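You operate a simulated robot arm through the tools that you are given. There is no shell and no other tool.

You run a simulated robot arm. Do the job below in one go: nothing can be reset, and whatever is moved stays where it is left.

JOB
Change the crusted nozzle for the clean one and test it into the wash pan.
Fine: cock shut first, old nozzle in the stand; cock shut and arm parked after. Set down upright: nozzle.

It is judged by the outcome, as a careful person would: the job done as asked, and still so three seconds after it is handed in. It fails if anything else is knocked over, pushed out of place, dropped, spilled or broken.

ROBOT AND FRAMES
A 7-joint arm with a two-finger parallel gripper, fixed in place. Base frame: the origin is on the floor under the middle of its stand, x ahead of it, y to its left, z up; the work surface is at about z = 900. Lengths are in mm, angles in degrees, forces in N, time in s.
With the tool pointing down near the work surface it reaches from about 340 to 760 mm from the base axis. Its first joint turns from -115.0 to 115.0 degrees. Payload 3.91 kg.
The TCP is the grasp point between the finger pads, 30 mm short of the fingertips. In the tool frame z runs along the fingers and y along their closing line. Largest opening 110 mm; finger width 20, thickness 10; the body of the gripper, 48 by 112 mm, starts 55 mm behind the TCP.
Orientation is that of the tool frame in the base frame, as a unit quaternion [w, x, y, z]. With the fingers straight down and closing along the base's y, the tool's x points along the base's -x, its y along +y and its z along -z.

CONTROLS
- The arm moves only by the tool step_arm. Its arguments are lists of equal length, an entry for each row: "slide": the shift along the tool's x, y, z in mm, a list of three; "delta_rot": the turn, a rotation vector about the tool's x, y, z in degrees, a list of three; "gripper": the opening, from 0 (shut) to 1 (fully open). In form: {"slide": [[tx, ty, tz], ...], "delta_rot": [[ax, ay, az], ...], "gripper": [gripper, ...]}. A call has 1 to 20 rows; each row is the pose to reach, as a shift and turn from the pose commanded when the call began, along the tool's axes at that moment. Each row takes 0.2 s and may step no farther than 50 mm and 8.6 degrees from the row before; otherwise, or with a gripper value out of range, the whole call is refused. Where a pose cannot be reached the arm comes as near as it can. A force on the tool above 40 N (or 10 N above the force at the start of the call, whichever is more), or a blocked arm, ends the call early, and 0.2 s more pass. The fingers move at their own pace (about 108 mm/s each) and stop on an object; they squeeze with about 25 N. The grip force told is the motor's: it shows also when the fingers shut on nothing. Time passes only in rows, and 0.2 s behind the last, so rows that repeat a pose let the fingers close. It gives the time, the measured TCP pose, the force on the tool (base axes), the opening and the grip force at its end, in the units of the frame above (readings bear some noise), with the torque about the TCP (base axes, N m) and any sound that the robot's microphone picked up.
- Cameras (640 x 400 px; columns grow to the right, rows downward): "scene" is fixed at [400.5, -502, 1572.2]; the picture's right is [0.96, 0.29, 0.00], its down [0.11, -0.36, -0.93] and it looks along [-0.26, 0.89, -0.38] (base axes); focal length 374 px, centre (320, 200). "wrist" rides on the gripper at [72, 17, -103] in the tool frame; the picture's right is [-0.23, 0.97, 0.00], its down [-0.76, -0.18, -0.62] and it looks along [-0.61, -0.14, 0.78] (tool axes); focal length 222 px, centre (320, 200). There is no depth. A picture from a camera that has moved, and an enlarged one, comes with that camera's place and axes in the base frame and with its lens.
- capture(camera): a new picture of that camera. No time passes.
- lift_body(by): slides the trunk up (or, below 0, down) by that many mm; the arm rides with it, the base frame stays. It gives what a move gives, with no picture.
- close_up(camera, box): a new picture of the part [left, top, right, bottom] of that camera's present view, enlarged. No time passes.
- close_job(): hands the job in; it is judged then, once.

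Places have to be worked out from the pictures, the camera data and where the tool is seen. Open the gripper and draw the arm clear of the work before you hand the job in, unless the task says otherwise.

The tools are called after "Emit:" by a JSON object that holds its "api" and its "payload". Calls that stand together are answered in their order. step_arm: Moves the arm, as the interface text tells. Its arguments: {"type":"object","properties":{"slide":{"type":"array","items":{"type":"array","items":{"type":"number"}}},"delta_rot":{"type":"array","items":{"type":"array","items":{"type":"number"}}},"gripper":{"type":"array","items":{"type":"number"}}},"required":["slide","delta_rot","gripper"]} The other tools are called the same way: lift_body (by) moves the trunk up or down; capture (camera) takes a picture; close_up (camera, box) takes an enlarged picture of a part of a camera's view; close_job () hands the job in.

At the start:

```text
t: 0.0
eef_pos: [233.2, 420.2, 1302.7]
tool_rot: [0.001, 0.001, 1.0, 0.0]
ft_force: [0.2, 0.5, -0.7]
torque: [-0.01, 0.01, 0.01]
grip_width: 110.0
gripper_force: 0.0
trunk travel left (down, up): [-775.0, 215.0]
```

scene: 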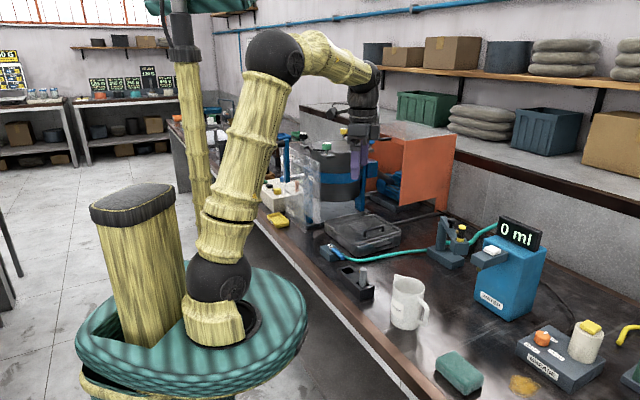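
wrist: 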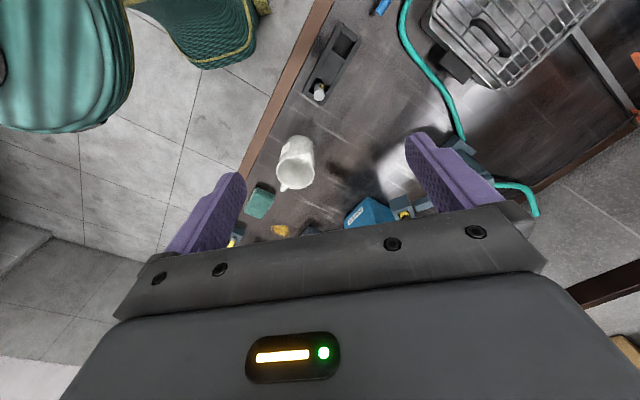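

I start by looking closely at the scene: the blue meter, the dark cock fixture with green hose, the nozzle stand and the pan. No motion yet.

Emit:
{"api": "close_up", "payload": {"camera": "scene", "box": [310, 200, 470, 300]}}

Emit:
{"api": "close_up", "payload": {"camera": "scene", "box": [420, 200, 580, 300]}}

Emit:
{"api": "close_up", "payload": {"camera": "scene", "box": [320, 250, 480, 350]}}

Emit:
{"api": "close_up", "payload": {"camera": "scene", "box": [480, 300, 640, 400]}}

Emit:
{"api": "close_up", "payload": {"camera": "scene", "box": [250, 100, 470, 240]}}

```text
4.00 times, centred on (390, 250) of scene
camera zoom: at [400.5, -502.0, 1572.2], right [0.96, 0.29, 0.0], down [0.11, -0.36, -0.93], along [-0.26, 0.89, -0.38], focal length 1495 px, centre (40, 0)
```

zoom: 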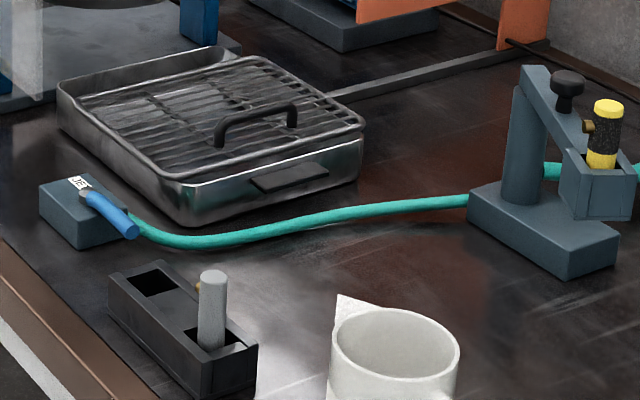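

```text
4.00 times, centred on (500, 250) of scene
camera zoom: at [400.5, -502.0, 1572.2], right [0.96, 0.29, 0.0], down [0.11, -0.36, -0.93], along [-0.26, 0.89, -0.38], focal length 1495 px, centre (-400, 0)
```

zoom: 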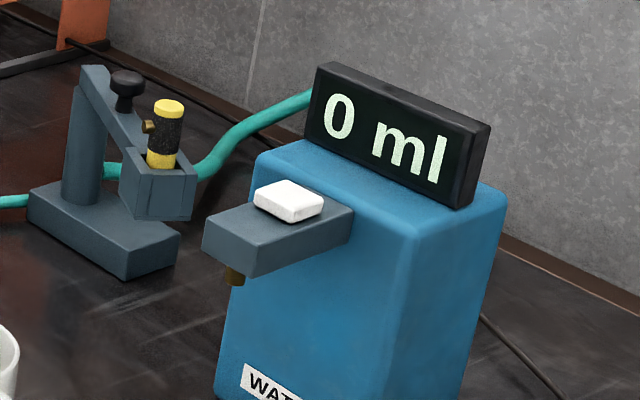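

```text
4.00 times, centred on (400, 300) of scene
camera zoom: at [400.5, -502.0, 1572.2], right [0.96, 0.29, 0.0], down [0.11, -0.36, -0.93], along [-0.26, 0.89, -0.38], focal length 1495 px, centre (0, -200)
```

zoom: 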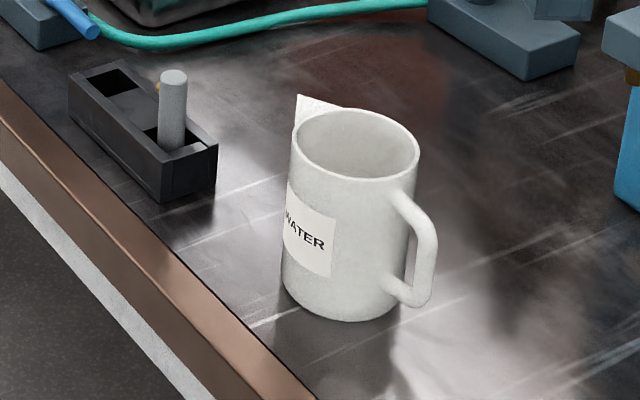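

```text
4.00 times, centred on (560, 350) of scene
camera zoom: at [400.5, -502.0, 1572.2], right [0.96, 0.29, 0.0], down [0.11, -0.36, -0.93], along [-0.26, 0.89, -0.38], focal length 1495 px, centre (-640, -400)
```

zoom: 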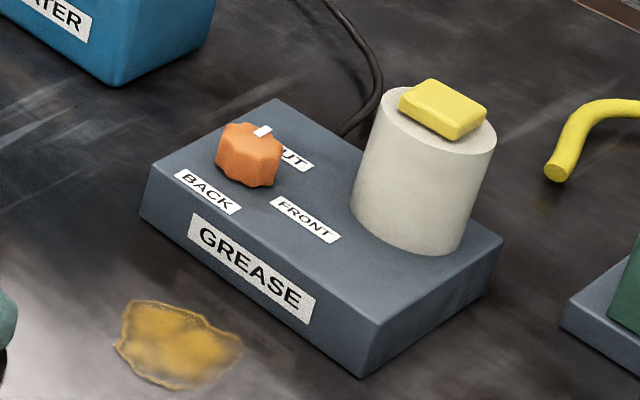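

```text
2.86 times, centred on (360, 170) of scene
camera zoom: at [400.5, -502.0, 1572.2], right [0.96, 0.29, 0.0], down [0.11, -0.36, -0.93], along [-0.26, 0.89, -0.38], focal length 1068 px, centre (206, 286)
```

zoom: 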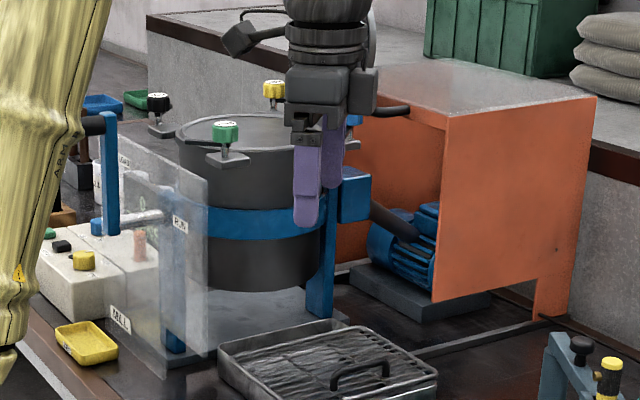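

Scene close-ups show a "JET" block with a blue lever (the cock), a black two-pocket stand with a grey nozzle, and a post with a socket holding a yellow/black nozzle with a side brass tip. I check the wrist view enlarged to triangulate these.

Emit:
{"api": "close_up", "payload": {"camera": "wrist", "box": [240, 0, 480, 150]}}

Emit:
{"api": "close_up", "payload": {"camera": "wrist", "box": [380, 60, 640, 240]}}

Emit:
{"api": "close_up", "payload": {"camera": "scene", "box": [425, 205, 489, 245]}}

Emit:
{"api": "close_up", "payload": {"camera": "scene", "box": [315, 235, 379, 275]}}

Emit:
{"api": "close_up", "payload": {"camera": "scene", "box": [330, 260, 394, 300]}}

```text
2.67 times, centred on (360, 75) of wrist
camera zoom: at [161.5, 438.0, 1405.1], right [0.23, 0.97, 0.0], down [0.76, -0.18, 0.62], along [0.61, -0.14, -0.78], focal length 592 px, centre (213, 533)
```

zoom: 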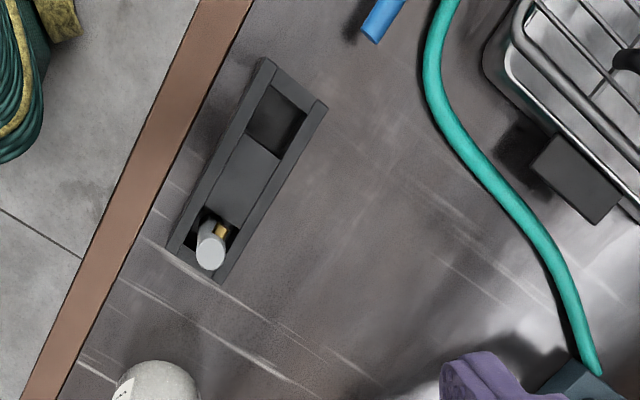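

```text
2.22 times, centred on (510, 150) of wrist
camera zoom: at [161.5, 438.0, 1405.1], right [0.23, 0.97, 0.0], down [0.76, -0.18, 0.62], along [0.61, -0.14, -0.78], focal length 494 px, centre (-102, 311)
```

zoom: 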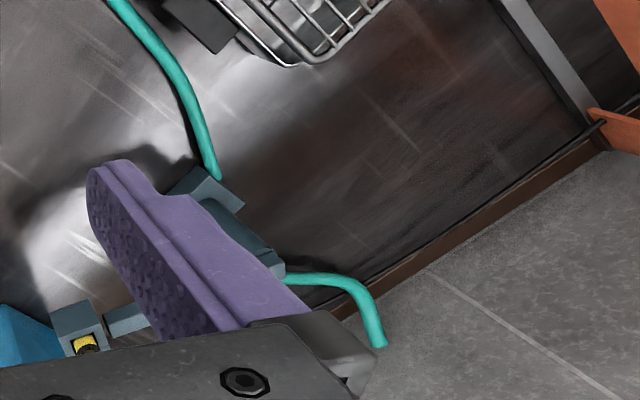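

```text
10.00 times, centred on (457, 225) of scene
camera zoom: at [400.5, -502.0, 1572.2], right [0.96, 0.29, 0.0], down [0.11, -0.36, -0.93], along [-0.26, 0.89, -0.38], focal length 3738 px, centre (-1050, -50)
```

zoom: 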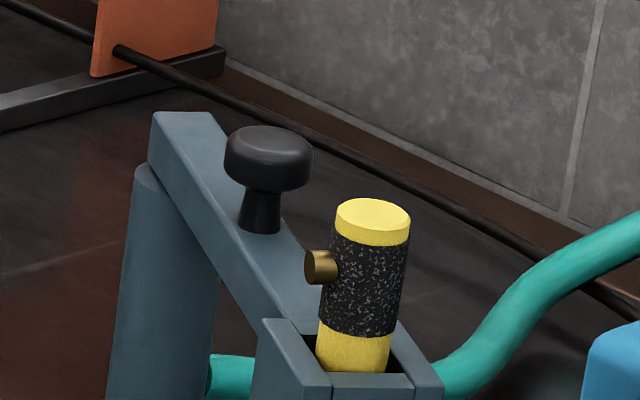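

```text
10.00 times, centred on (347, 255) of scene
camera zoom: at [400.5, -502.0, 1572.2], right [0.96, 0.29, 0.0], down [0.11, -0.36, -0.93], along [-0.26, 0.89, -0.38], focal length 3738 px, centre (50, -350)
```

zoom: 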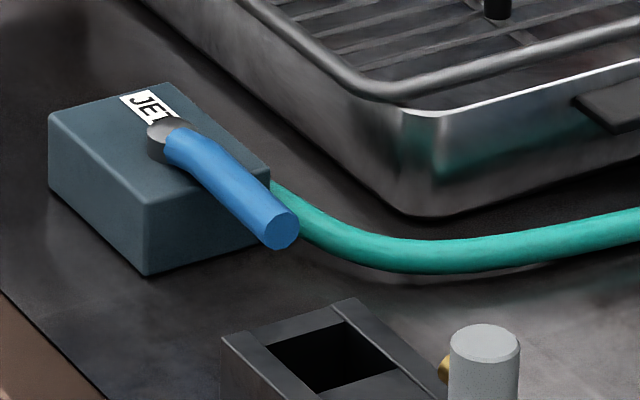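

```text
10.00 times, centred on (362, 280) of scene
camera zoom: at [400.5, -502.0, 1572.2], right [0.96, 0.29, 0.0], down [0.11, -0.36, -0.93], along [-0.26, 0.89, -0.38], focal length 3738 px, centre (-100, -600)
```

zoom: 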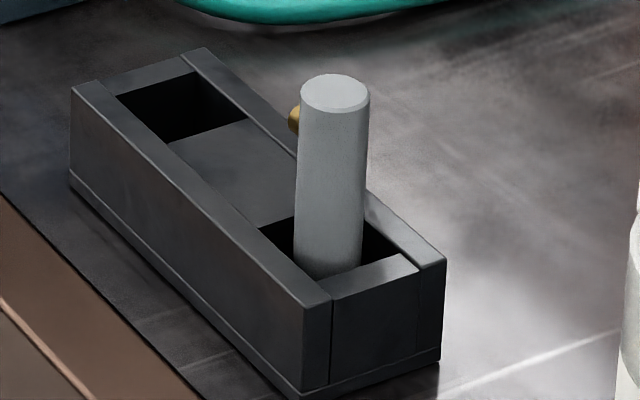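

The nozzle in the socket triangulates to about (521, 544), top z≈1092; the grey one stands at (262, 415), top z≈980; the stand's empty pocket is at about (203, 473). I move the wrist camera over toward the socket, staying high, to see the holder and knob.

Emit:
{"api": "step_arm", "payload": {"slide": [[-33, 24, 8], [-66, 48, 16], [-99, 72, 24], [-132, 96, 32], [-160, 115, 40]], "delta_rot": [[0, 0, 0], [0, 0, 0], [0, 0, 0], [0, 0, 0], [0, 0, 0]], "gripper": [1, 1, 1, 1, 1]}}

Emit:
{"api": "capture", "payload": {"camera": "wrist"}}

Emit:
{"api": "capture", "payload": {"camera": "scene"}}

```text
t: 1.2
eef_pos: [394.4, 536.6, 1260.4]
tool_rot: [-0.001, 0.0, 1.0, -0.002]
ft_force: [0.9, 0.4, -0.2]
torque: [0.02, 0.07, 0.01]
grip_width: 110.1
gripper_force: 0.0
trunk travel left (down, up): [-775.0, 215.0]
```

```text
taken
camera wrist: at [323.1, 554.4, 1363.0], right [0.23, 0.97, 0.0], down [0.76, -0.18, 0.62], along [0.61, -0.14, -0.78], focal length 222 px, centre (320, 200)
```

wrist: 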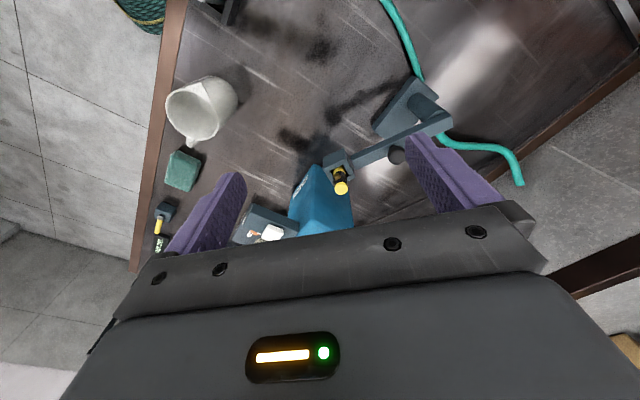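

```text
taken
```

scene: 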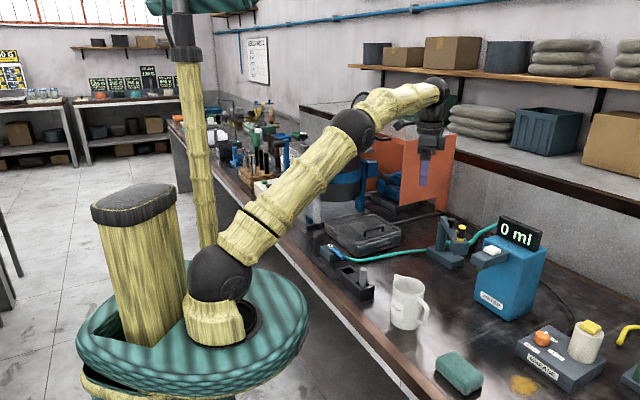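

Now the holder is visible from the robot side. I enlarge the socket, knob, and the poster on the wall (it may carry instructions).

Emit:
{"api": "close_up", "payload": {"camera": "wrist", "box": [300, 70, 460, 200]}}

Emit:
{"api": "close_up", "payload": {"camera": "wrist", "box": [315, 140, 363, 200]}}

Emit:
{"api": "close_up", "payload": {"camera": "scene", "box": [235, 30, 283, 90]}}

Emit:
{"api": "close_up", "payload": {"camera": "scene", "box": [160, 90, 320, 200]}}

Emit:
{"api": "close_up", "payload": {"camera": "scene", "box": [300, 190, 420, 270]}}

```text
3.08 times, centred on (380, 135) of wrist
camera zoom: at [323.1, 554.4, 1363.0], right [0.23, 0.97, 0.0], down [0.76, -0.18, 0.62], along [0.61, -0.14, -0.78], focal length 684 px, centre (135, 400)
```

zoom: 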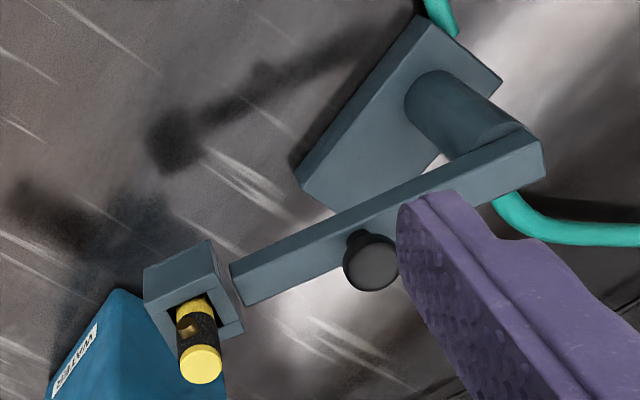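

```text
6.67 times, centred on (339, 170) of wrist
camera zoom: at [323.1, 554.4, 1363.0], right [0.23, 0.97, 0.0], down [0.76, -0.18, 0.62], along [0.61, -0.14, -0.78], focal length 1481 px, centre (193, 400)
```

zoom: 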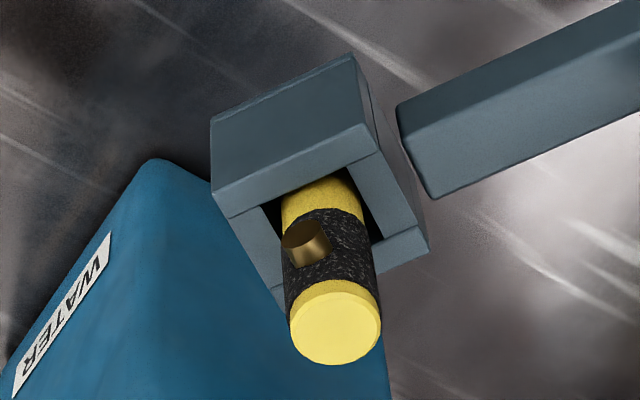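

```text
6.67 times, centred on (259, 60) of scene
camera zoom: at [400.5, -502.0, 1572.2], right [0.96, 0.29, 0.0], down [0.11, -0.36, -0.93], along [-0.26, 0.89, -0.38], focal length 2492 px, centre (727, 1133)
```

zoom: 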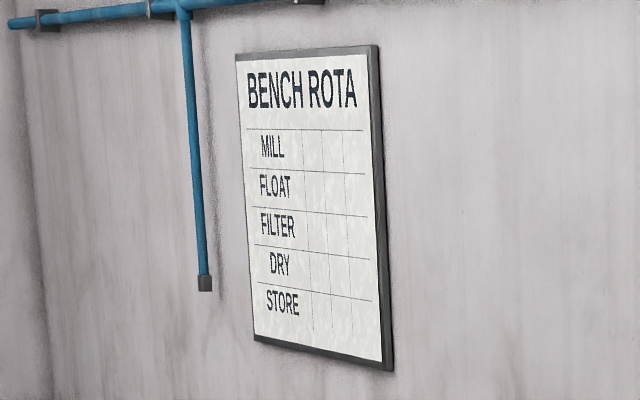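

```text
3.64 times, centred on (240, 145) of scene
camera zoom: at [400.5, -502.0, 1572.2], right [0.96, 0.29, 0.0], down [0.11, -0.36, -0.93], along [-0.26, 0.89, -0.38], focal length 1359 px, centre (611, 400)
```

zoom: 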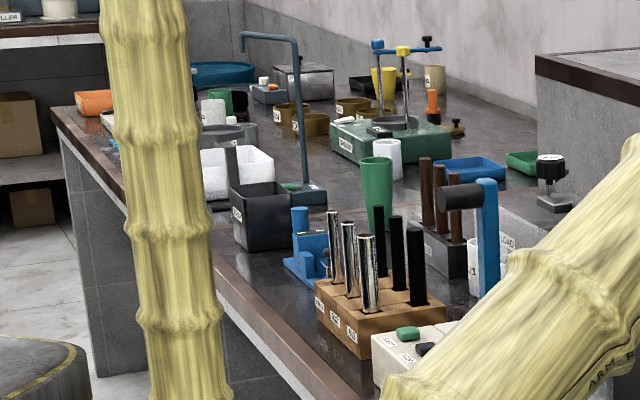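

```text
5.00 times, centred on (360, 230) of scene
camera zoom: at [400.5, -502.0, 1572.2], right [0.96, 0.29, 0.0], down [0.11, -0.36, -0.93], along [-0.26, 0.89, -0.38], focal length 1869 px, centre (120, 50)
```

zoom: 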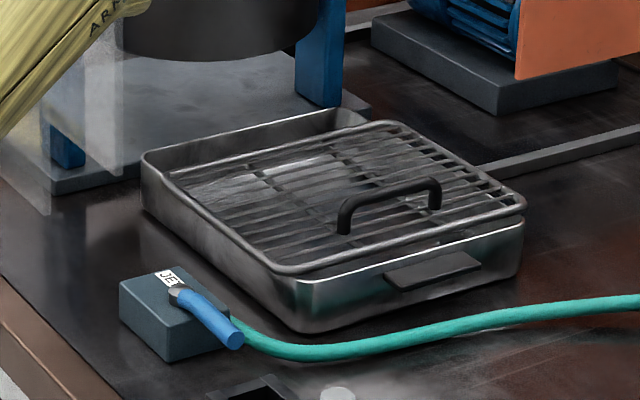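

The holder is a post near (475, 700) with a bar (knob handle on it) carrying the socket at its end – it looks like a swing arm that can be turned over the pan. I zoom on details of the post pivot, brass tip and socket.

Emit:
{"api": "close_up", "payload": {"camera": "wrist", "box": [328, 155, 352, 185]}}

Emit:
{"api": "close_up", "payload": {"camera": "wrist", "box": [370, 70, 450, 170]}}

Emit:
{"api": "close_up", "payload": {"camera": "scene", "box": [425, 210, 485, 285]}}

Emit:
{"api": "close_up", "payload": {"camera": "scene", "box": [315, 235, 355, 265]}}

```text
13.33 times, centred on (340, 170) of wrist
camera zoom: at [323.1, 554.4, 1363.0], right [0.23, 0.97, 0.0], down [0.76, -0.18, 0.62], along [0.61, -0.14, -0.78], focal length 2962 px, centre (53, 600)
```

zoom: 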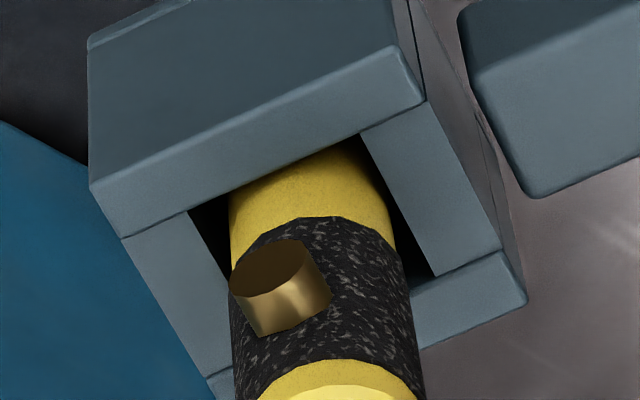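

```text
4.00 times, centred on (410, 120) of wrist
camera zoom: at [323.1, 554.4, 1363.0], right [0.23, 0.97, 0.0], down [0.76, -0.18, 0.62], along [0.61, -0.14, -0.78], focal length 888 px, centre (-40, 520)
```

zoom: 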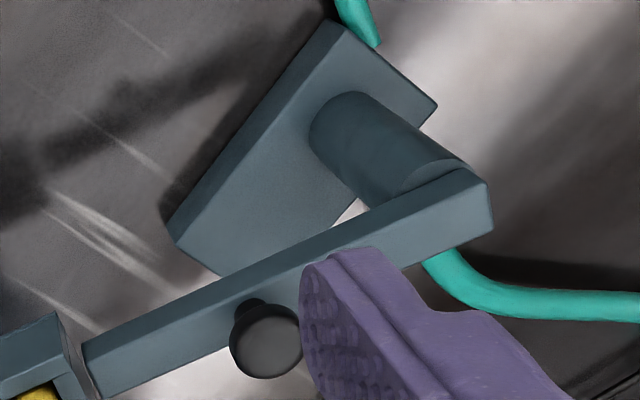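

```text
5.33 times, centred on (455, 248) of scene
camera zoom: at [400.5, -502.0, 1572.2], right [0.96, 0.29, 0.0], down [0.11, -0.36, -0.93], along [-0.26, 0.89, -0.38], focal length 1993 px, centre (-400, -53)
```

zoom: 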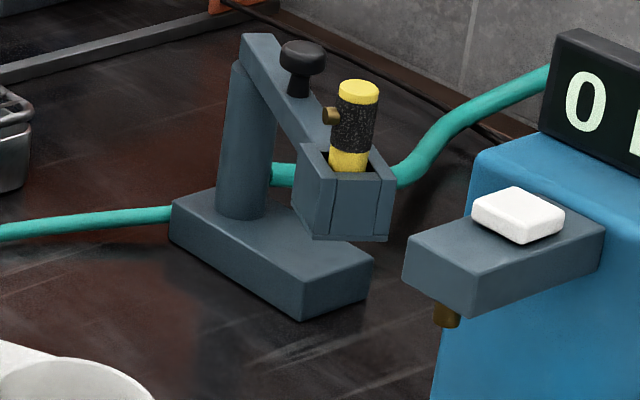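

```text
13.33 times, centred on (335, 250) of scene
camera zoom: at [400.5, -502.0, 1572.2], right [0.96, 0.29, 0.0], down [0.11, -0.36, -0.93], along [-0.26, 0.89, -0.38], focal length 4984 px, centre (120, -467)
```

zoom: 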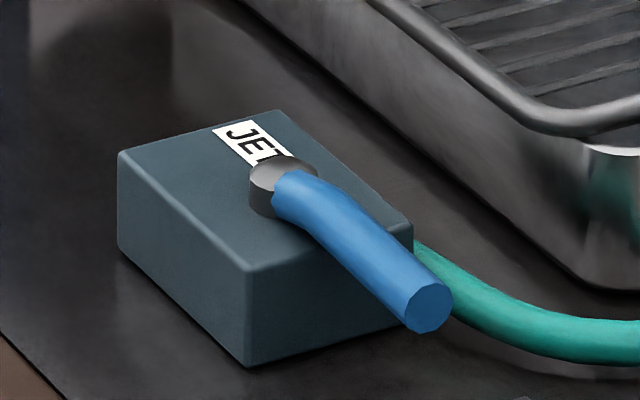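

The bar is turned relative to its base, so it is a swing arm: the brass tip points about square to the bar (≈190° now), and with the bar turned to about −135° the tip would aim at the pan. Next I look at the JET cock from above to judge whether it is open.

Emit:
{"api": "step_arm", "payload": {"slide": [[48, -6, 0], [96, -12, 0], [144, -18, 0], [192, -24, 0], [240, -30, 0]], "delta_rot": [[0, 0, 0], [0, 0, 0], [0, 0, 0], [0, 0, 0], [0, 0, 0]], "gripper": [1, 1, 1, 1, 1]}}

Emit:
{"api": "capture", "payload": {"camera": "wrist"}}

Emit:
{"api": "close_up", "payload": {"camera": "wrist", "box": [280, 0, 440, 100]}}

Emit:
{"api": "close_up", "payload": {"camera": "wrist", "box": [340, 30, 404, 70]}}

```text
t: 2.4
eef_pos: [150.6, 504.7, 1262.6]
tool_rot: [0.001, 0.0, 1.0, 0.0]
ft_force: [0.1, 0.0, 0.4]
torque: [0.01, -0.01, -0.03]
grip_width: 109.9
gripper_force: 0.1
trunk travel left (down, up): [-775.0, 215.0]
```

```text
taken
camera wrist: at [78.7, 521.2, 1365.1], right [0.23, 0.97, 0.0], down [0.76, -0.18, 0.62], along [0.61, -0.14, -0.78], focal length 222 px, centre (320, 200)
```

wrist: 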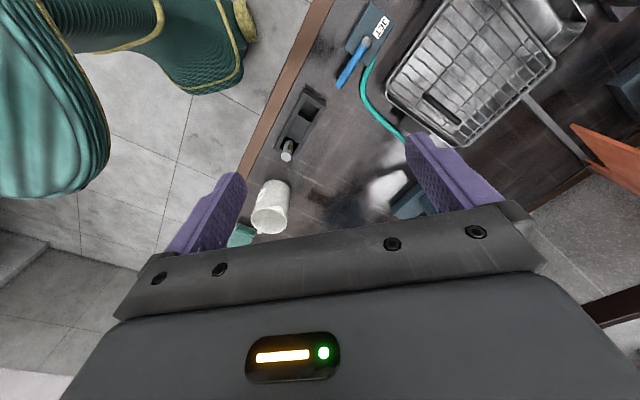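

```text
4.00 times, centred on (360, 50) of wrist
camera zoom: at [78.7, 521.2, 1365.1], right [0.23, 0.97, 0.0], down [0.76, -0.18, 0.62], along [0.61, -0.14, -0.78], focal length 888 px, centre (160, 800)
```

zoom: 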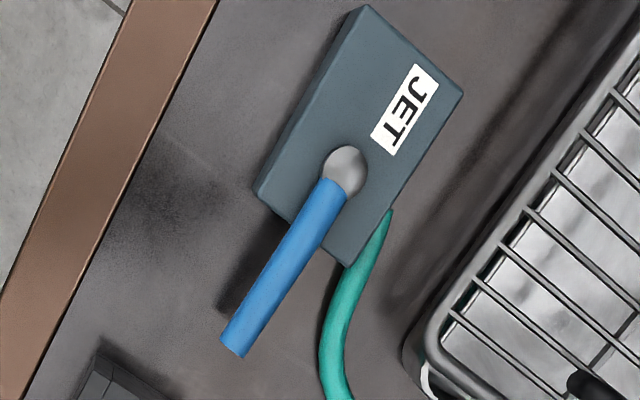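

```text
10.00 times, centred on (372, 50) of wrist
camera zoom: at [78.7, 521.2, 1365.1], right [0.23, 0.97, 0.0], down [0.76, -0.18, 0.62], along [0.61, -0.14, -0.78], focal length 2221 px, centre (-200, 1700)
```

zoom: 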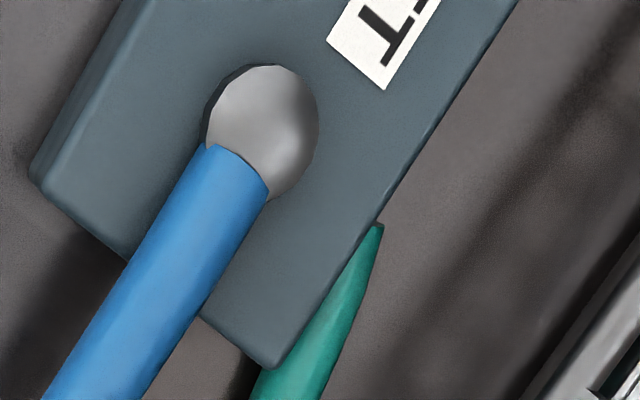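

Seen from above, the lever lies in line with the hose run (≈ −45°), i.e. open by convention (the crust is what holds the water); hub ≈ (123, 589), tip ≈ (174, 537), z ≈ 930. I close the fingers, turn the tool 45° and come to a high standoff on the pan side of the lever.

Emit:
{"api": "step_arm", "payload": {"slide": [[-6.4, 11.4, 27], [-12.8, 22.8, 54], [-19.2, 34.2, 81], [-25.6, 45.6, 108], [-32, 57, 135], [-38.4, 68.3, 162.6], [-38.4, 68.3, 162.6]], "delta_rot": [[0, 0, 7.5], [0, 0, 15], [0, 0, 22.5], [0, 0, 30], [0, 0, 37.5], [0, 0, 45], [0, 0, 45]], "gripper": [0, 0, 0, 0, 0, 0, 0]}}

Emit:
{"api": "capture", "payload": {"camera": "wrist"}}

Emit:
{"api": "capture", "payload": {"camera": "scene"}}

Emit:
{"api": "close_up", "payload": {"camera": "scene", "box": [300, 180, 420, 280]}}

```text
t: 4.0
eef_pos: [191.6, 575.4, 1100.3]
tool_rot: [0.0, 0.384, 0.923, 0.001]
ft_force: [-0.1, -0.4, 0.1]
torque: [-0.01, 0.04, -0.04]
grip_width: 0.2
gripper_force: 25.0
trunk travel left (down, up): [-775.0, 215.0]
```

```text
taken
camera wrist: at [152.4, 637.8, 1203.2], right [0.85, 0.53, 0.0], down [0.41, -0.67, 0.62], along [0.33, -0.53, -0.78], focal length 222 px, centre (320, 200)
```

wrist: 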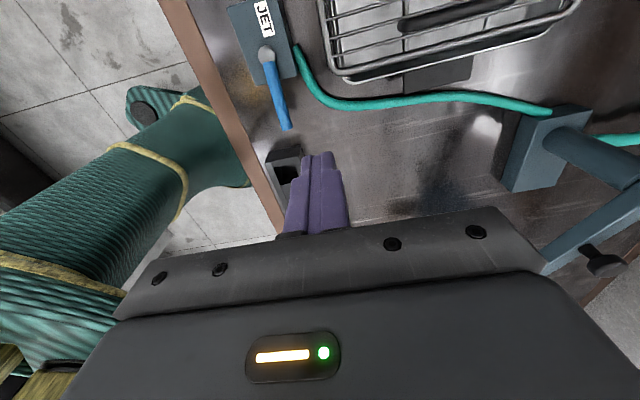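

```text
taken
```

scene: 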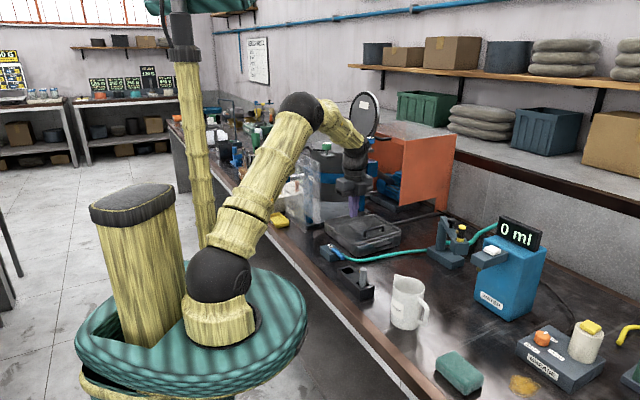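

```text
4.00 times, centred on (360, 230) of scene
camera zoom: at [400.5, -502.0, 1572.2], right [0.96, 0.29, 0.0], down [0.11, -0.36, -0.93], along [-0.26, 0.89, -0.38], focal length 1495 px, centre (160, 80)
```

zoom: 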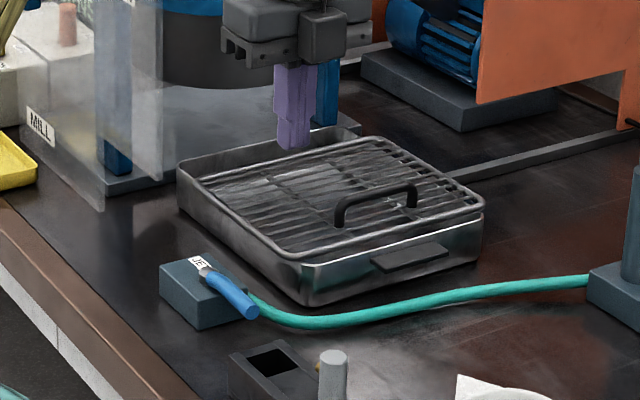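

Tool is at (191.6, 575.4, 1100) turned 45°. I enlarge the wrist view for precise lever location before descending.

Emit:
{"api": "close_up", "payload": {"camera": "wrist", "box": [210, 0, 370, 150]}}

Emit:
{"api": "close_up", "payload": {"camera": "wrist", "box": [480, 100, 640, 280]}}

```text
2.67 times, centred on (290, 75) of wrist
camera zoom: at [152.4, 637.8, 1203.2], right [0.85, 0.53, 0.0], down [0.41, -0.67, 0.62], along [0.33, -0.53, -0.78], focal length 592 px, centre (400, 533)
```

zoom: 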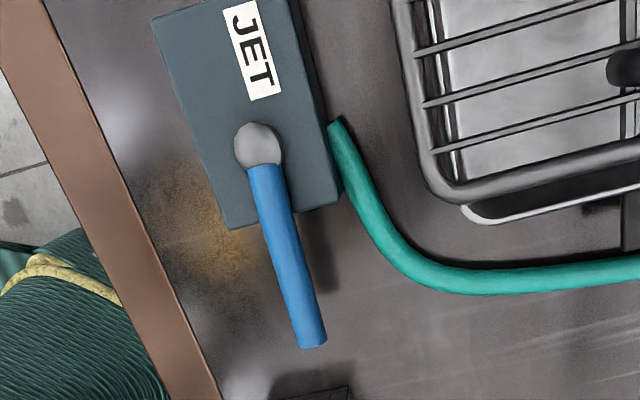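

```text
2.22 times, centred on (560, 190) of wrist
camera zoom: at [152.4, 637.8, 1203.2], right [0.85, 0.53, 0.0], down [0.41, -0.67, 0.62], along [0.33, -0.53, -0.78], focal length 494 px, centre (-213, 222)
```

zoom: 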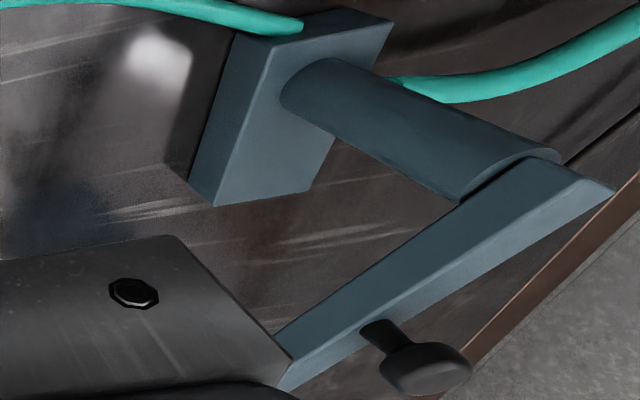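

Lever tip refined to (174, 532, 935) and hub (123, 589). I descend beside it on the pan side, stopping with fingertips at about z = 926, and check before pushing.

Emit:
{"api": "step_arm", "payload": {"slide": [[0, 0, 40], [0, 0, 80], [0, 0, 115], [0, 0, 140], [0, 0, 145]], "delta_rot": [[0, 0, 0], [0, 0, 0], [0, 0, 0], [0, 0, 0], [0, 0, 0]], "gripper": [0, 0, 0, 0, 0]}}

Emit:
{"api": "capture", "payload": {"camera": "wrist"}}

Emit:
{"api": "close_up", "payload": {"camera": "scene", "box": [300, 190, 420, 280]}}

```text
t: 5.2
eef_pos: [192.1, 574.8, 953.8]
tool_rot: [0.0, 0.383, 0.924, 0.0]
ft_force: [-0.3, 0.0, -0.1]
torque: [0.03, 0.01, -0.02]
grip_width: 0.1
gripper_force: 24.7
trunk travel left (down, up): [-775.0, 215.0]
```

```text
taken
camera wrist: at [153.2, 637.7, 1056.7], right [0.85, 0.53, 0.0], down [0.41, -0.66, 0.62], along [0.33, -0.53, -0.78], focal length 222 px, centre (320, 200)
```

wrist: 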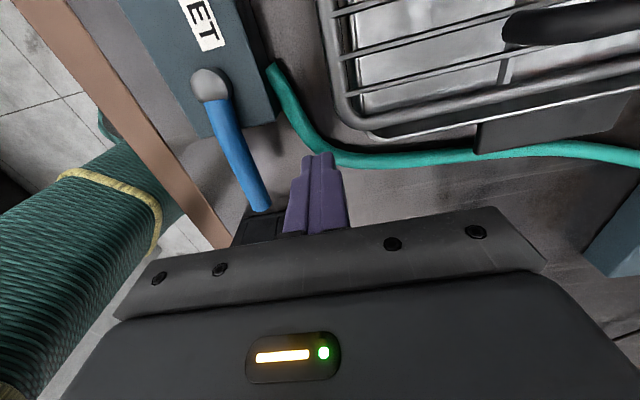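

```text
4.44 times, centred on (360, 235) of scene
camera zoom: at [400.5, -502.0, 1572.2], right [0.96, 0.29, 0.0], down [0.11, -0.36, -0.93], along [-0.26, 0.89, -0.38], focal length 1661 px, centre (142, 44)
```

zoom: 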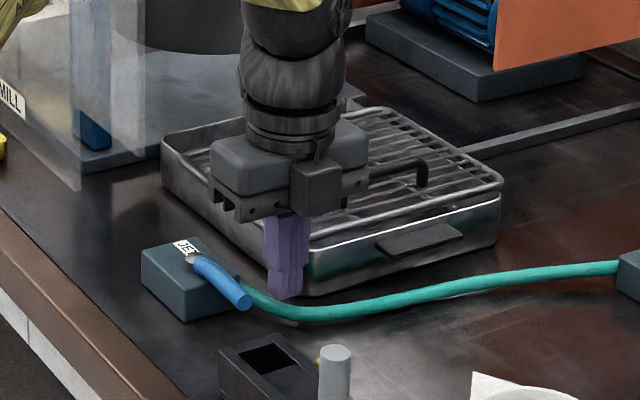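

Clear on all sides. I push the lever in an arc about its hub toward the table-edge side (away from the pan), first about 35°, watching the force.

Emit:
{"api": "step_arm", "payload": {"slide": [[0, -14, 0], [0.1, -24.9, 0], [-1.3, -33.5, 0], [-1.4, -42, 0], [-0.5, -50.4, 0], [1.7, -58.5, 0]], "delta_rot": [[0, 0, 0], [0, 0, 0], [0, 0, 0], [0, 0, 0], [0, 0, 0], [0, 0, 0]], "gripper": [0, 0, 0, 0, 0, 0]}}

Emit:
{"api": "capture", "payload": {"camera": "wrist"}}

Emit:
{"api": "close_up", "payload": {"camera": "scene", "box": [300, 190, 420, 280]}}

```text
t: 6.6
eef_pos: [149.2, 533.9, 954.1]
tool_rot: [0.0, 0.383, 0.924, 0.0]
ft_force: [-0.1, 0.2, 0.3]
torque: [0.01, 0.01, -0.01]
grip_width: 0.1
gripper_force: 25.4
trunk travel left (down, up): [-775.0, 215.0]
```

```text
taken
camera wrist: at [110.1, 597.6, 1058.0], right [0.85, 0.53, 0.0], down [0.41, -0.66, 0.62], along [0.33, -0.53, -0.78], focal length 222 px, centre (320, 200)
```

wrist: 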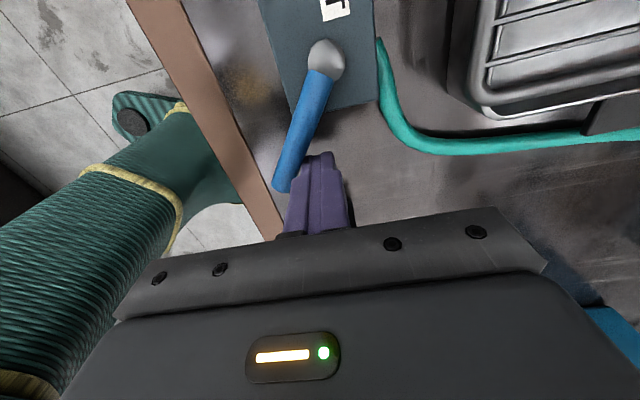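

```text
4.44 times, centred on (360, 235) of scene
camera zoom: at [400.5, -502.0, 1572.2], right [0.96, 0.29, 0.0], down [0.11, -0.36, -0.93], along [-0.26, 0.89, -0.38], focal length 1661 px, centre (142, 44)
```

zoom: 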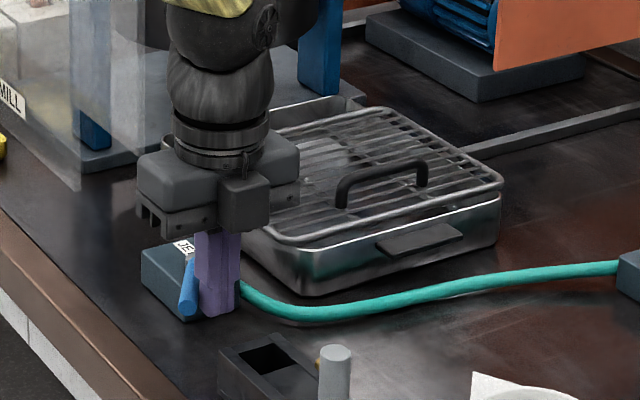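

The lever turns freely with negligible force. I continue the arc toward a quarter turn.

Emit:
{"api": "step_arm", "payload": {"slide": [[3.3, -7.4, 0], [7.6, -14.7, 0], [12.9, -21.3, 0], [19.1, -27, 0], [26, -31.8, 0], [33.5, -35.7, 0]], "delta_rot": [[0, 0, 0], [0, 0, 0], [0, 0, 0], [0, 0, 0], [0, 0, 0], [0, 0, 0]], "gripper": [0, 0, 0, 0, 0, 0]}}

Emit:
{"api": "capture", "payload": {"camera": "wrist"}}

Emit:
{"api": "close_up", "payload": {"camera": "scene", "box": [300, 190, 420, 280]}}

```text
t: 8.0
eef_pos: [100.3, 532.7, 955.2]
tool_rot: [0.0, 0.382, 0.924, -0.001]
ft_force: [-0.2, -0.6, -0.8]
torque: [-0.01, 0.0, 0.01]
grip_width: 0.0
gripper_force: 24.4
trunk travel left (down, up): [-775.0, 215.0]
```

```text
taken
camera wrist: at [61.5, 596.2, 1058.0], right [0.85, 0.53, 0.0], down [0.41, -0.66, 0.62], along [0.33, -0.53, -0.78], focal length 222 px, centre (320, 200)
```

wrist: 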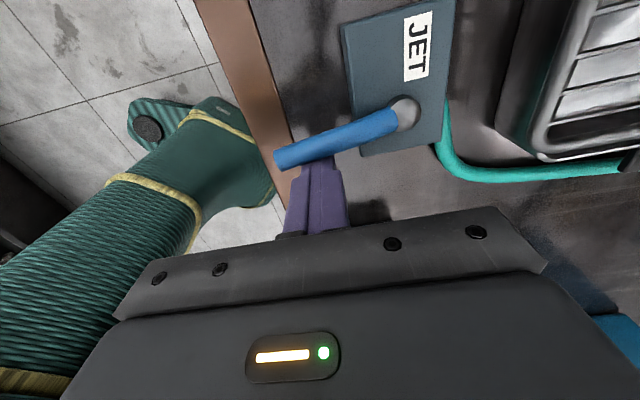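

```text
4.44 times, centred on (360, 235) of scene
camera zoom: at [400.5, -502.0, 1572.2], right [0.96, 0.29, 0.0], down [0.11, -0.36, -0.93], along [-0.26, 0.89, -0.38], focal length 1661 px, centre (142, 44)
```

zoom: 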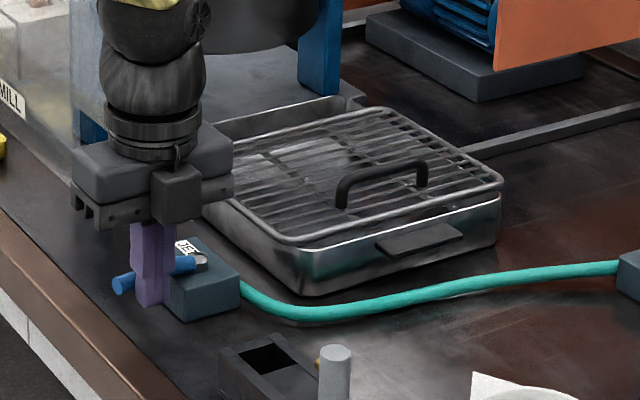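

Lever is now near −128° (about 80° turned). I push a little further in small steps to find its stop at a quarter turn.

Emit:
{"api": "step_arm", "payload": {"slide": [[2.6, -0.8, 0], [5.1, -1.5, 0], [7.6, -2.3, 0], [10.2, -3, 0]], "delta_rot": [[0, 0, 0], [0, 0, 0], [0, 0, 0], [0, 0, 0]], "gripper": [0, 0, 0, 0]}}

Emit:
{"api": "capture", "payload": {"camera": "wrist"}}

```text
t: 9.0
eef_pos: [93.4, 536.4, 955.2]
tool_rot: [0.0, 0.384, 0.923, -0.001]
ft_force: [8.3, -6.2, 1.2]
torque: [-0.03, -0.17, -0.03]
grip_width: 0.1
gripper_force: 24.9
trunk travel left (down, up): [-775.0, 215.0]
```

```text
taken
camera wrist: at [54.4, 600.0, 1057.4], right [0.85, 0.53, 0.0], down [0.41, -0.66, 0.62], along [0.33, -0.53, -0.78], focal length 222 px, centre (320, 200)
```

wrist: 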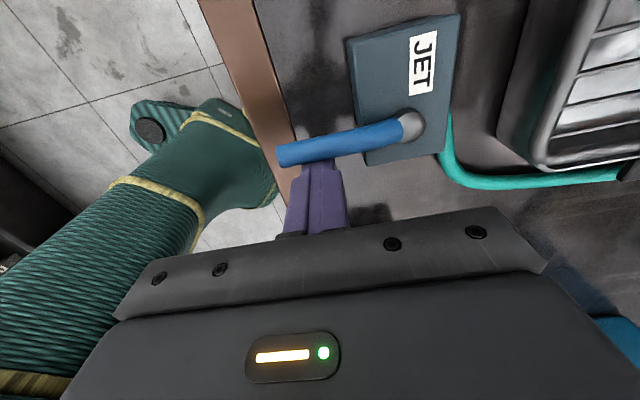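

The lever hit its stop at about −134° (10 N reaction), a full quarter turn crosswise to the hose: cock shut. I back off sideways, then rise, and check.

Emit:
{"api": "step_arm", "payload": {"slide": [[-10, 0, 0], [-20, 0, 0], [-20, 0, -45], [-20, 0, -90], [-20, 0, -135], [-20, 0, -180], [-20, 0, -225]], "delta_rot": [[0, 0, 0], [0, 0, 0], [0, 0, 0], [0, 0, 0], [0, 0, 0], [0, 0, 0], [0, 0, 0]], "gripper": [0, 0, 0, 0, 0, 0, 0]}}

Emit:
{"api": "capture", "payload": {"camera": "wrist"}}

Emit:
{"api": "capture", "payload": {"camera": "scene"}}

Emit:
{"api": "close_up", "payload": {"camera": "scene", "box": [300, 190, 480, 300]}}

```text
t: 10.6
eef_pos: [104.9, 523.1, 1180.4]
tool_rot: [0.001, 0.383, 0.924, -0.001]
ft_force: [-0.2, -0.5, -0.2]
torque: [-0.01, 0.01, 0.01]
grip_width: 0.0
gripper_force: 24.9
trunk travel left (down, up): [-775.0, 215.0]
```

```text
taken
camera wrist: at [67.0, 585.7, 1283.4], right [0.85, 0.53, 0.0], down [0.41, -0.66, 0.62], along [0.33, -0.53, -0.78], focal length 222 px, centre (320, 200)
```

wrist: 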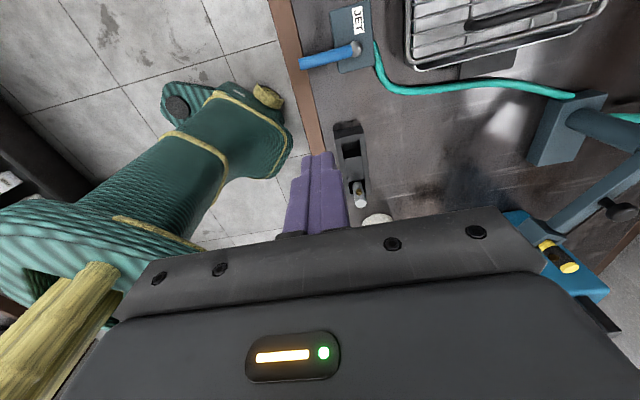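

```text
taken
```

scene: 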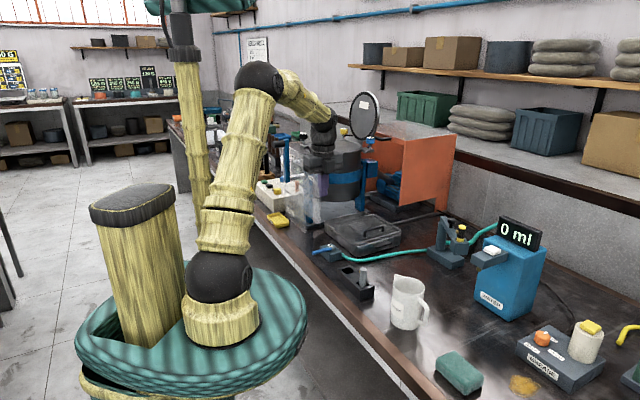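

```text
3.56 times, centred on (390, 245) of scene
camera zoom: at [400.5, -502.0, 1572.2], right [0.96, 0.29, 0.0], down [0.11, -0.36, -0.93], along [-0.26, 0.89, -0.38], focal length 1329 px, centre (71, 40)
```

zoom: 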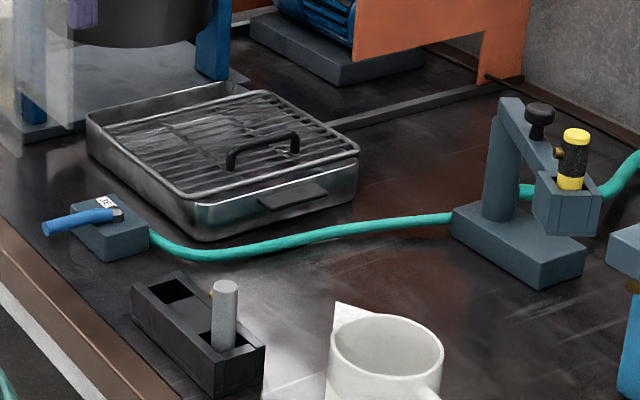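

Cock lever now lies crosswise; hose, stand and pan undisturbed. For reach at the socket (radius ≈ 752) I raise the trunk 130 mm so the shoulder is level with the wrist there.

Emit:
{"api": "lift_body", "payload": {"by": 130}}

```text
t: 12.2
eef_pos: [105.4, 523.2, 1309.6]
tool_rot: [-0.001, 0.383, 0.924, 0.0]
ft_force: [0.6, -0.9, 0.9]
torque: [0.01, 0.01, -0.02]
grip_width: 0.1
gripper_force: 25.5
trunk travel left (down, up): [-905.0, 85.0]
```

Trunk is up. Now I move over the holder at a safe height (TCP z ≈ 1190), turning the tool so the fingers will close across the brass tip direction, half open.

Emit:
{"api": "step_arm", "payload": {"slide": [[-28, 30.8, 12], [-56.1, 61.6, 24], [-84.2, 92.3, 36], [-112.3, 123.1, 48], [-140.3, 153.9, 60], [-168.4, 184.7, 72], [-196.5, 215.5, 84], [-224.6, 246.2, 96], [-252.6, 277, 108], [-280.7, 307.8, 120]], "delta_rot": [[0, 0, -5.5], [0, 0, -11], [0, 0, -16.5], [0, 0, -22], [0, 0, -27.5], [0, 0, -33], [0, 0, -38.5], [0, 0, -44], [0, 0, -49.5], [0, 0, -55]], "gripper": [0.1, 0.2, 0.3, 0.4, 0.5, 0.5, 0.5, 0.5, 0.5, 0.5]}}

Emit:
{"api": "capture", "payload": {"camera": "wrist"}}

Emit:
{"api": "capture", "payload": {"camera": "scene"}}

```text
t: 14.4
eef_pos: [517.5, 530.1, 1188.3]
tool_rot: [-0.001, -0.088, 0.996, 0.0]
ft_force: [0.6, -0.5, 0.0]
torque: [0.03, 0.02, 0.03]
grip_width: 54.9
gripper_force: 0.1
out of reach, approached as far as the arm can: row 10
trunk travel left (down, up): [-905.0, 85.0]
```

```text
taken
camera wrist: at [443.2, 533.8, 1290.9], right [0.05, 1.0, 0.0], down [0.78, -0.04, 0.62], along [0.62, -0.03, -0.78], focal length 222 px, centre (320, 200)
```

wrist: 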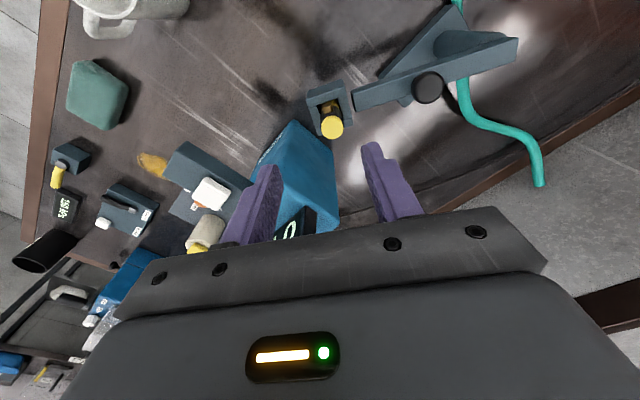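

```text
taken
```

scene: 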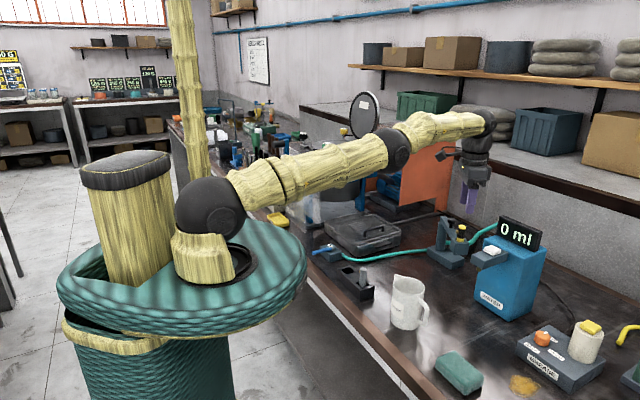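

At this height the reach ended ~12 mm short; raising the trunk further will bring the optimum level to the socket's height. First I use this view to refine the nozzle, brass tip and socket geometry.

Emit:
{"api": "close_up", "payload": {"camera": "wrist", "box": [300, 70, 364, 150]}}

Emit:
{"api": "close_up", "payload": {"camera": "wrist", "box": [300, 0, 540, 150]}}

Emit:
{"api": "lift_body", "payload": {"by": 80}}

```text
5.00 times, centred on (332, 110) of wrist
camera zoom: at [443.2, 533.8, 1290.9], right [0.05, 1.0, 0.0], down [0.78, -0.04, 0.62], along [0.62, -0.03, -0.78], focal length 1111 px, centre (260, 650)
```

zoom: 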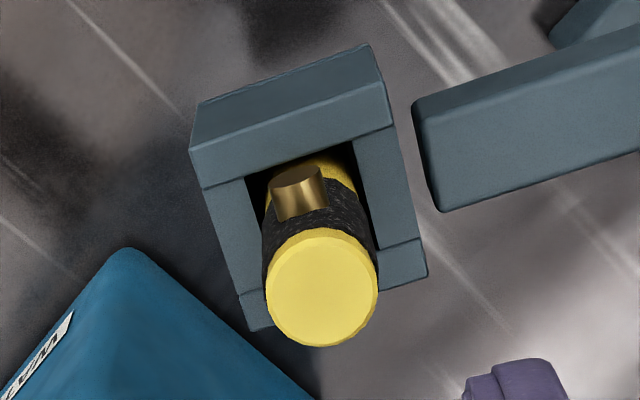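

```text
2.67 times, centred on (420, 75) of wrist
camera zoom: at [443.2, 533.8, 1290.9], right [0.05, 1.0, 0.0], down [0.78, -0.04, 0.62], along [0.62, -0.03, -0.78], focal length 592 px, centre (53, 533)
```

zoom: 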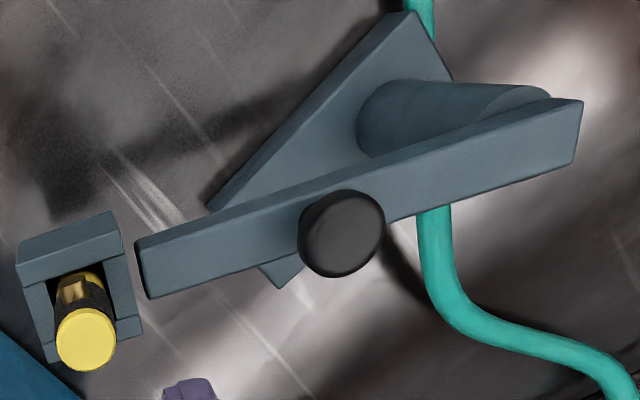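

```text
t: 15.6
eef_pos: [517.0, 530.6, 1269.6]
tool_rot: [0.0, -0.087, 0.996, 0.0]
ft_force: [0.0, 0.0, 0.3]
torque: [-0.01, 0.04, 0.0]
grip_width: 55.0
gripper_force: 0.0
trunk travel left (down, up): [-985.0, 5.0]
```

The socket is a 40 mm square box (inside ≈ 25 mm) centred with the nozzle near (519, 542), top z ≈ 1049; brass tip points ≈ 194°, square to the bar (≈ −75°). I descend part way and turn 4° more, then read where the arm really is.

Emit:
{"api": "step_arm", "payload": {"slide": [[0, 0, 30], [0, 0, 60], [0, 0, 90]], "delta_rot": [[0, 0, -2], [0, 0, -4], [0, 0, -4]], "gripper": [0.5, 0.5, 0.5]}}

Emit:
{"api": "capture", "payload": {"camera": "wrist"}}

```text
t: 16.4
eef_pos: [516.5, 530.6, 1179.0]
tool_rot: [0.0, -0.124, 0.992, 0.0]
ft_force: [-0.6, 0.4, -0.5]
torque: [0.0, 0.02, -0.03]
grip_width: 55.1
gripper_force: 0.0
trunk travel left (down, up): [-985.0, 5.0]
```

```text
taken
camera wrist: at [442.7, 530.0, 1281.3], right [-0.02, 1.0, 0.0], down [0.78, 0.01, 0.62], along [0.62, 0.01, -0.78], focal length 222 px, centre (320, 200)
```

wrist: 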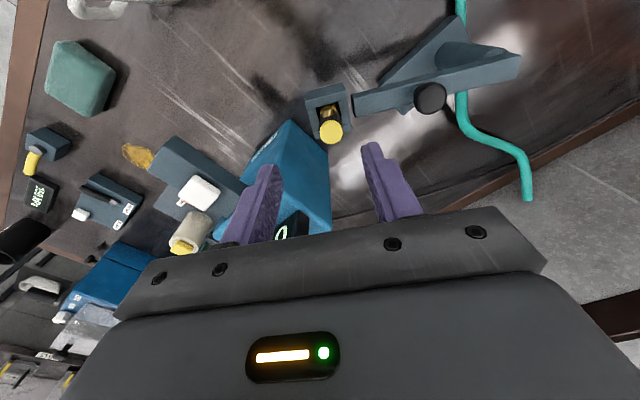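

The command follows the reached pose. I centre over the nozzle at TCP z ≈ 1150 (fingertips still 28 mm above its top) and look closely.

Emit:
{"api": "step_arm", "payload": {"slide": [[-2.8, 5, 15], [-5.7, 10.1, 29], [-5.7, 10.1, 29]], "delta_rot": [[0, 0, 0], [0, 0, 0], [0, 0, 0]], "gripper": [0.5, 0.5, 0.5]}}

Emit:
{"api": "capture", "payload": {"camera": "wrist"}}

Emit:
{"api": "close_up", "payload": {"camera": "wrist", "box": [280, 70, 408, 170]}}

Emit:
{"api": "close_up", "payload": {"camera": "scene", "box": [420, 160, 540, 260]}}

```text
t: 17.1
eef_pos: [512.7, 535.7, 1150.8]
tool_rot: [0.0, -0.121, 0.993, 0.0]
ft_force: [-0.2, 0.6, -0.3]
torque: [-0.03, 0.03, 0.02]
grip_width: 54.7
gripper_force: 0.1
out of reach, approached as far as the arm can: row 2, 3
trunk travel left (down, up): [-985.0, 5.0]
```

```text
taken
camera wrist: at [439.4, 534.3, 1253.1], right [-0.02, 1.0, 0.0], down [0.78, 0.01, 0.62], along [0.62, 0.01, -0.78], focal length 222 px, centre (320, 200)
```

wrist: 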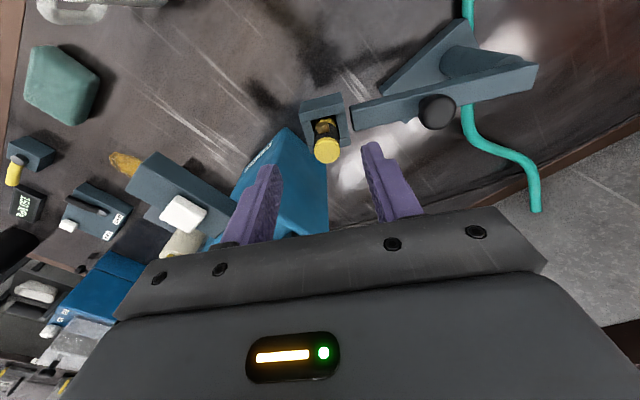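

```text
4.00 times, centred on (344, 120) of wrist
camera zoom: at [439.4, 534.3, 1253.1], right [-0.02, 1.0, 0.0], down [0.78, 0.01, 0.62], along [0.62, 0.01, -0.78], focal length 888 px, centre (224, 520)
```

zoom: 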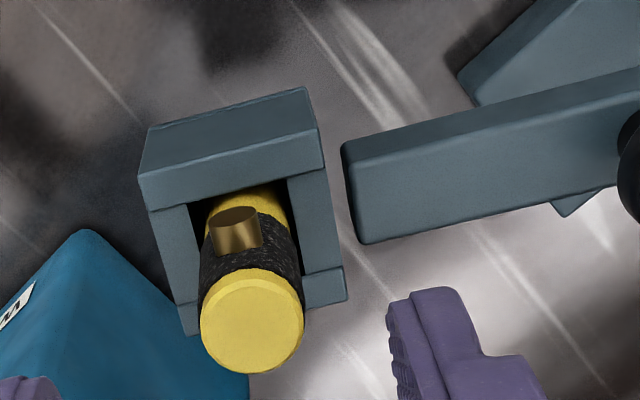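

```text
4.00 times, centred on (480, 210) of scene
camera zoom: at [400.5, -502.0, 1572.2], right [0.96, 0.29, 0.0], down [0.11, -0.36, -0.93], along [-0.26, 0.89, -0.38], focal length 1495 px, centre (-320, 160)
```

zoom: 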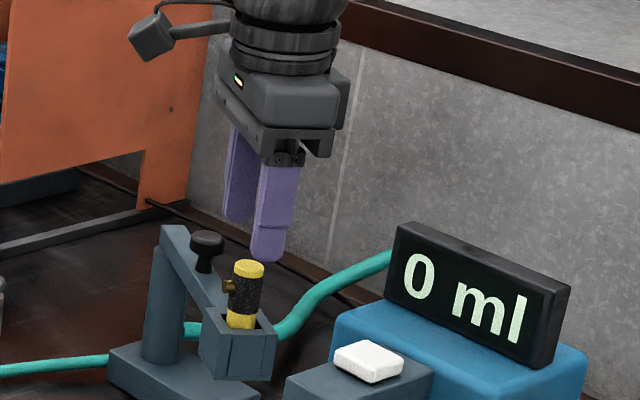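

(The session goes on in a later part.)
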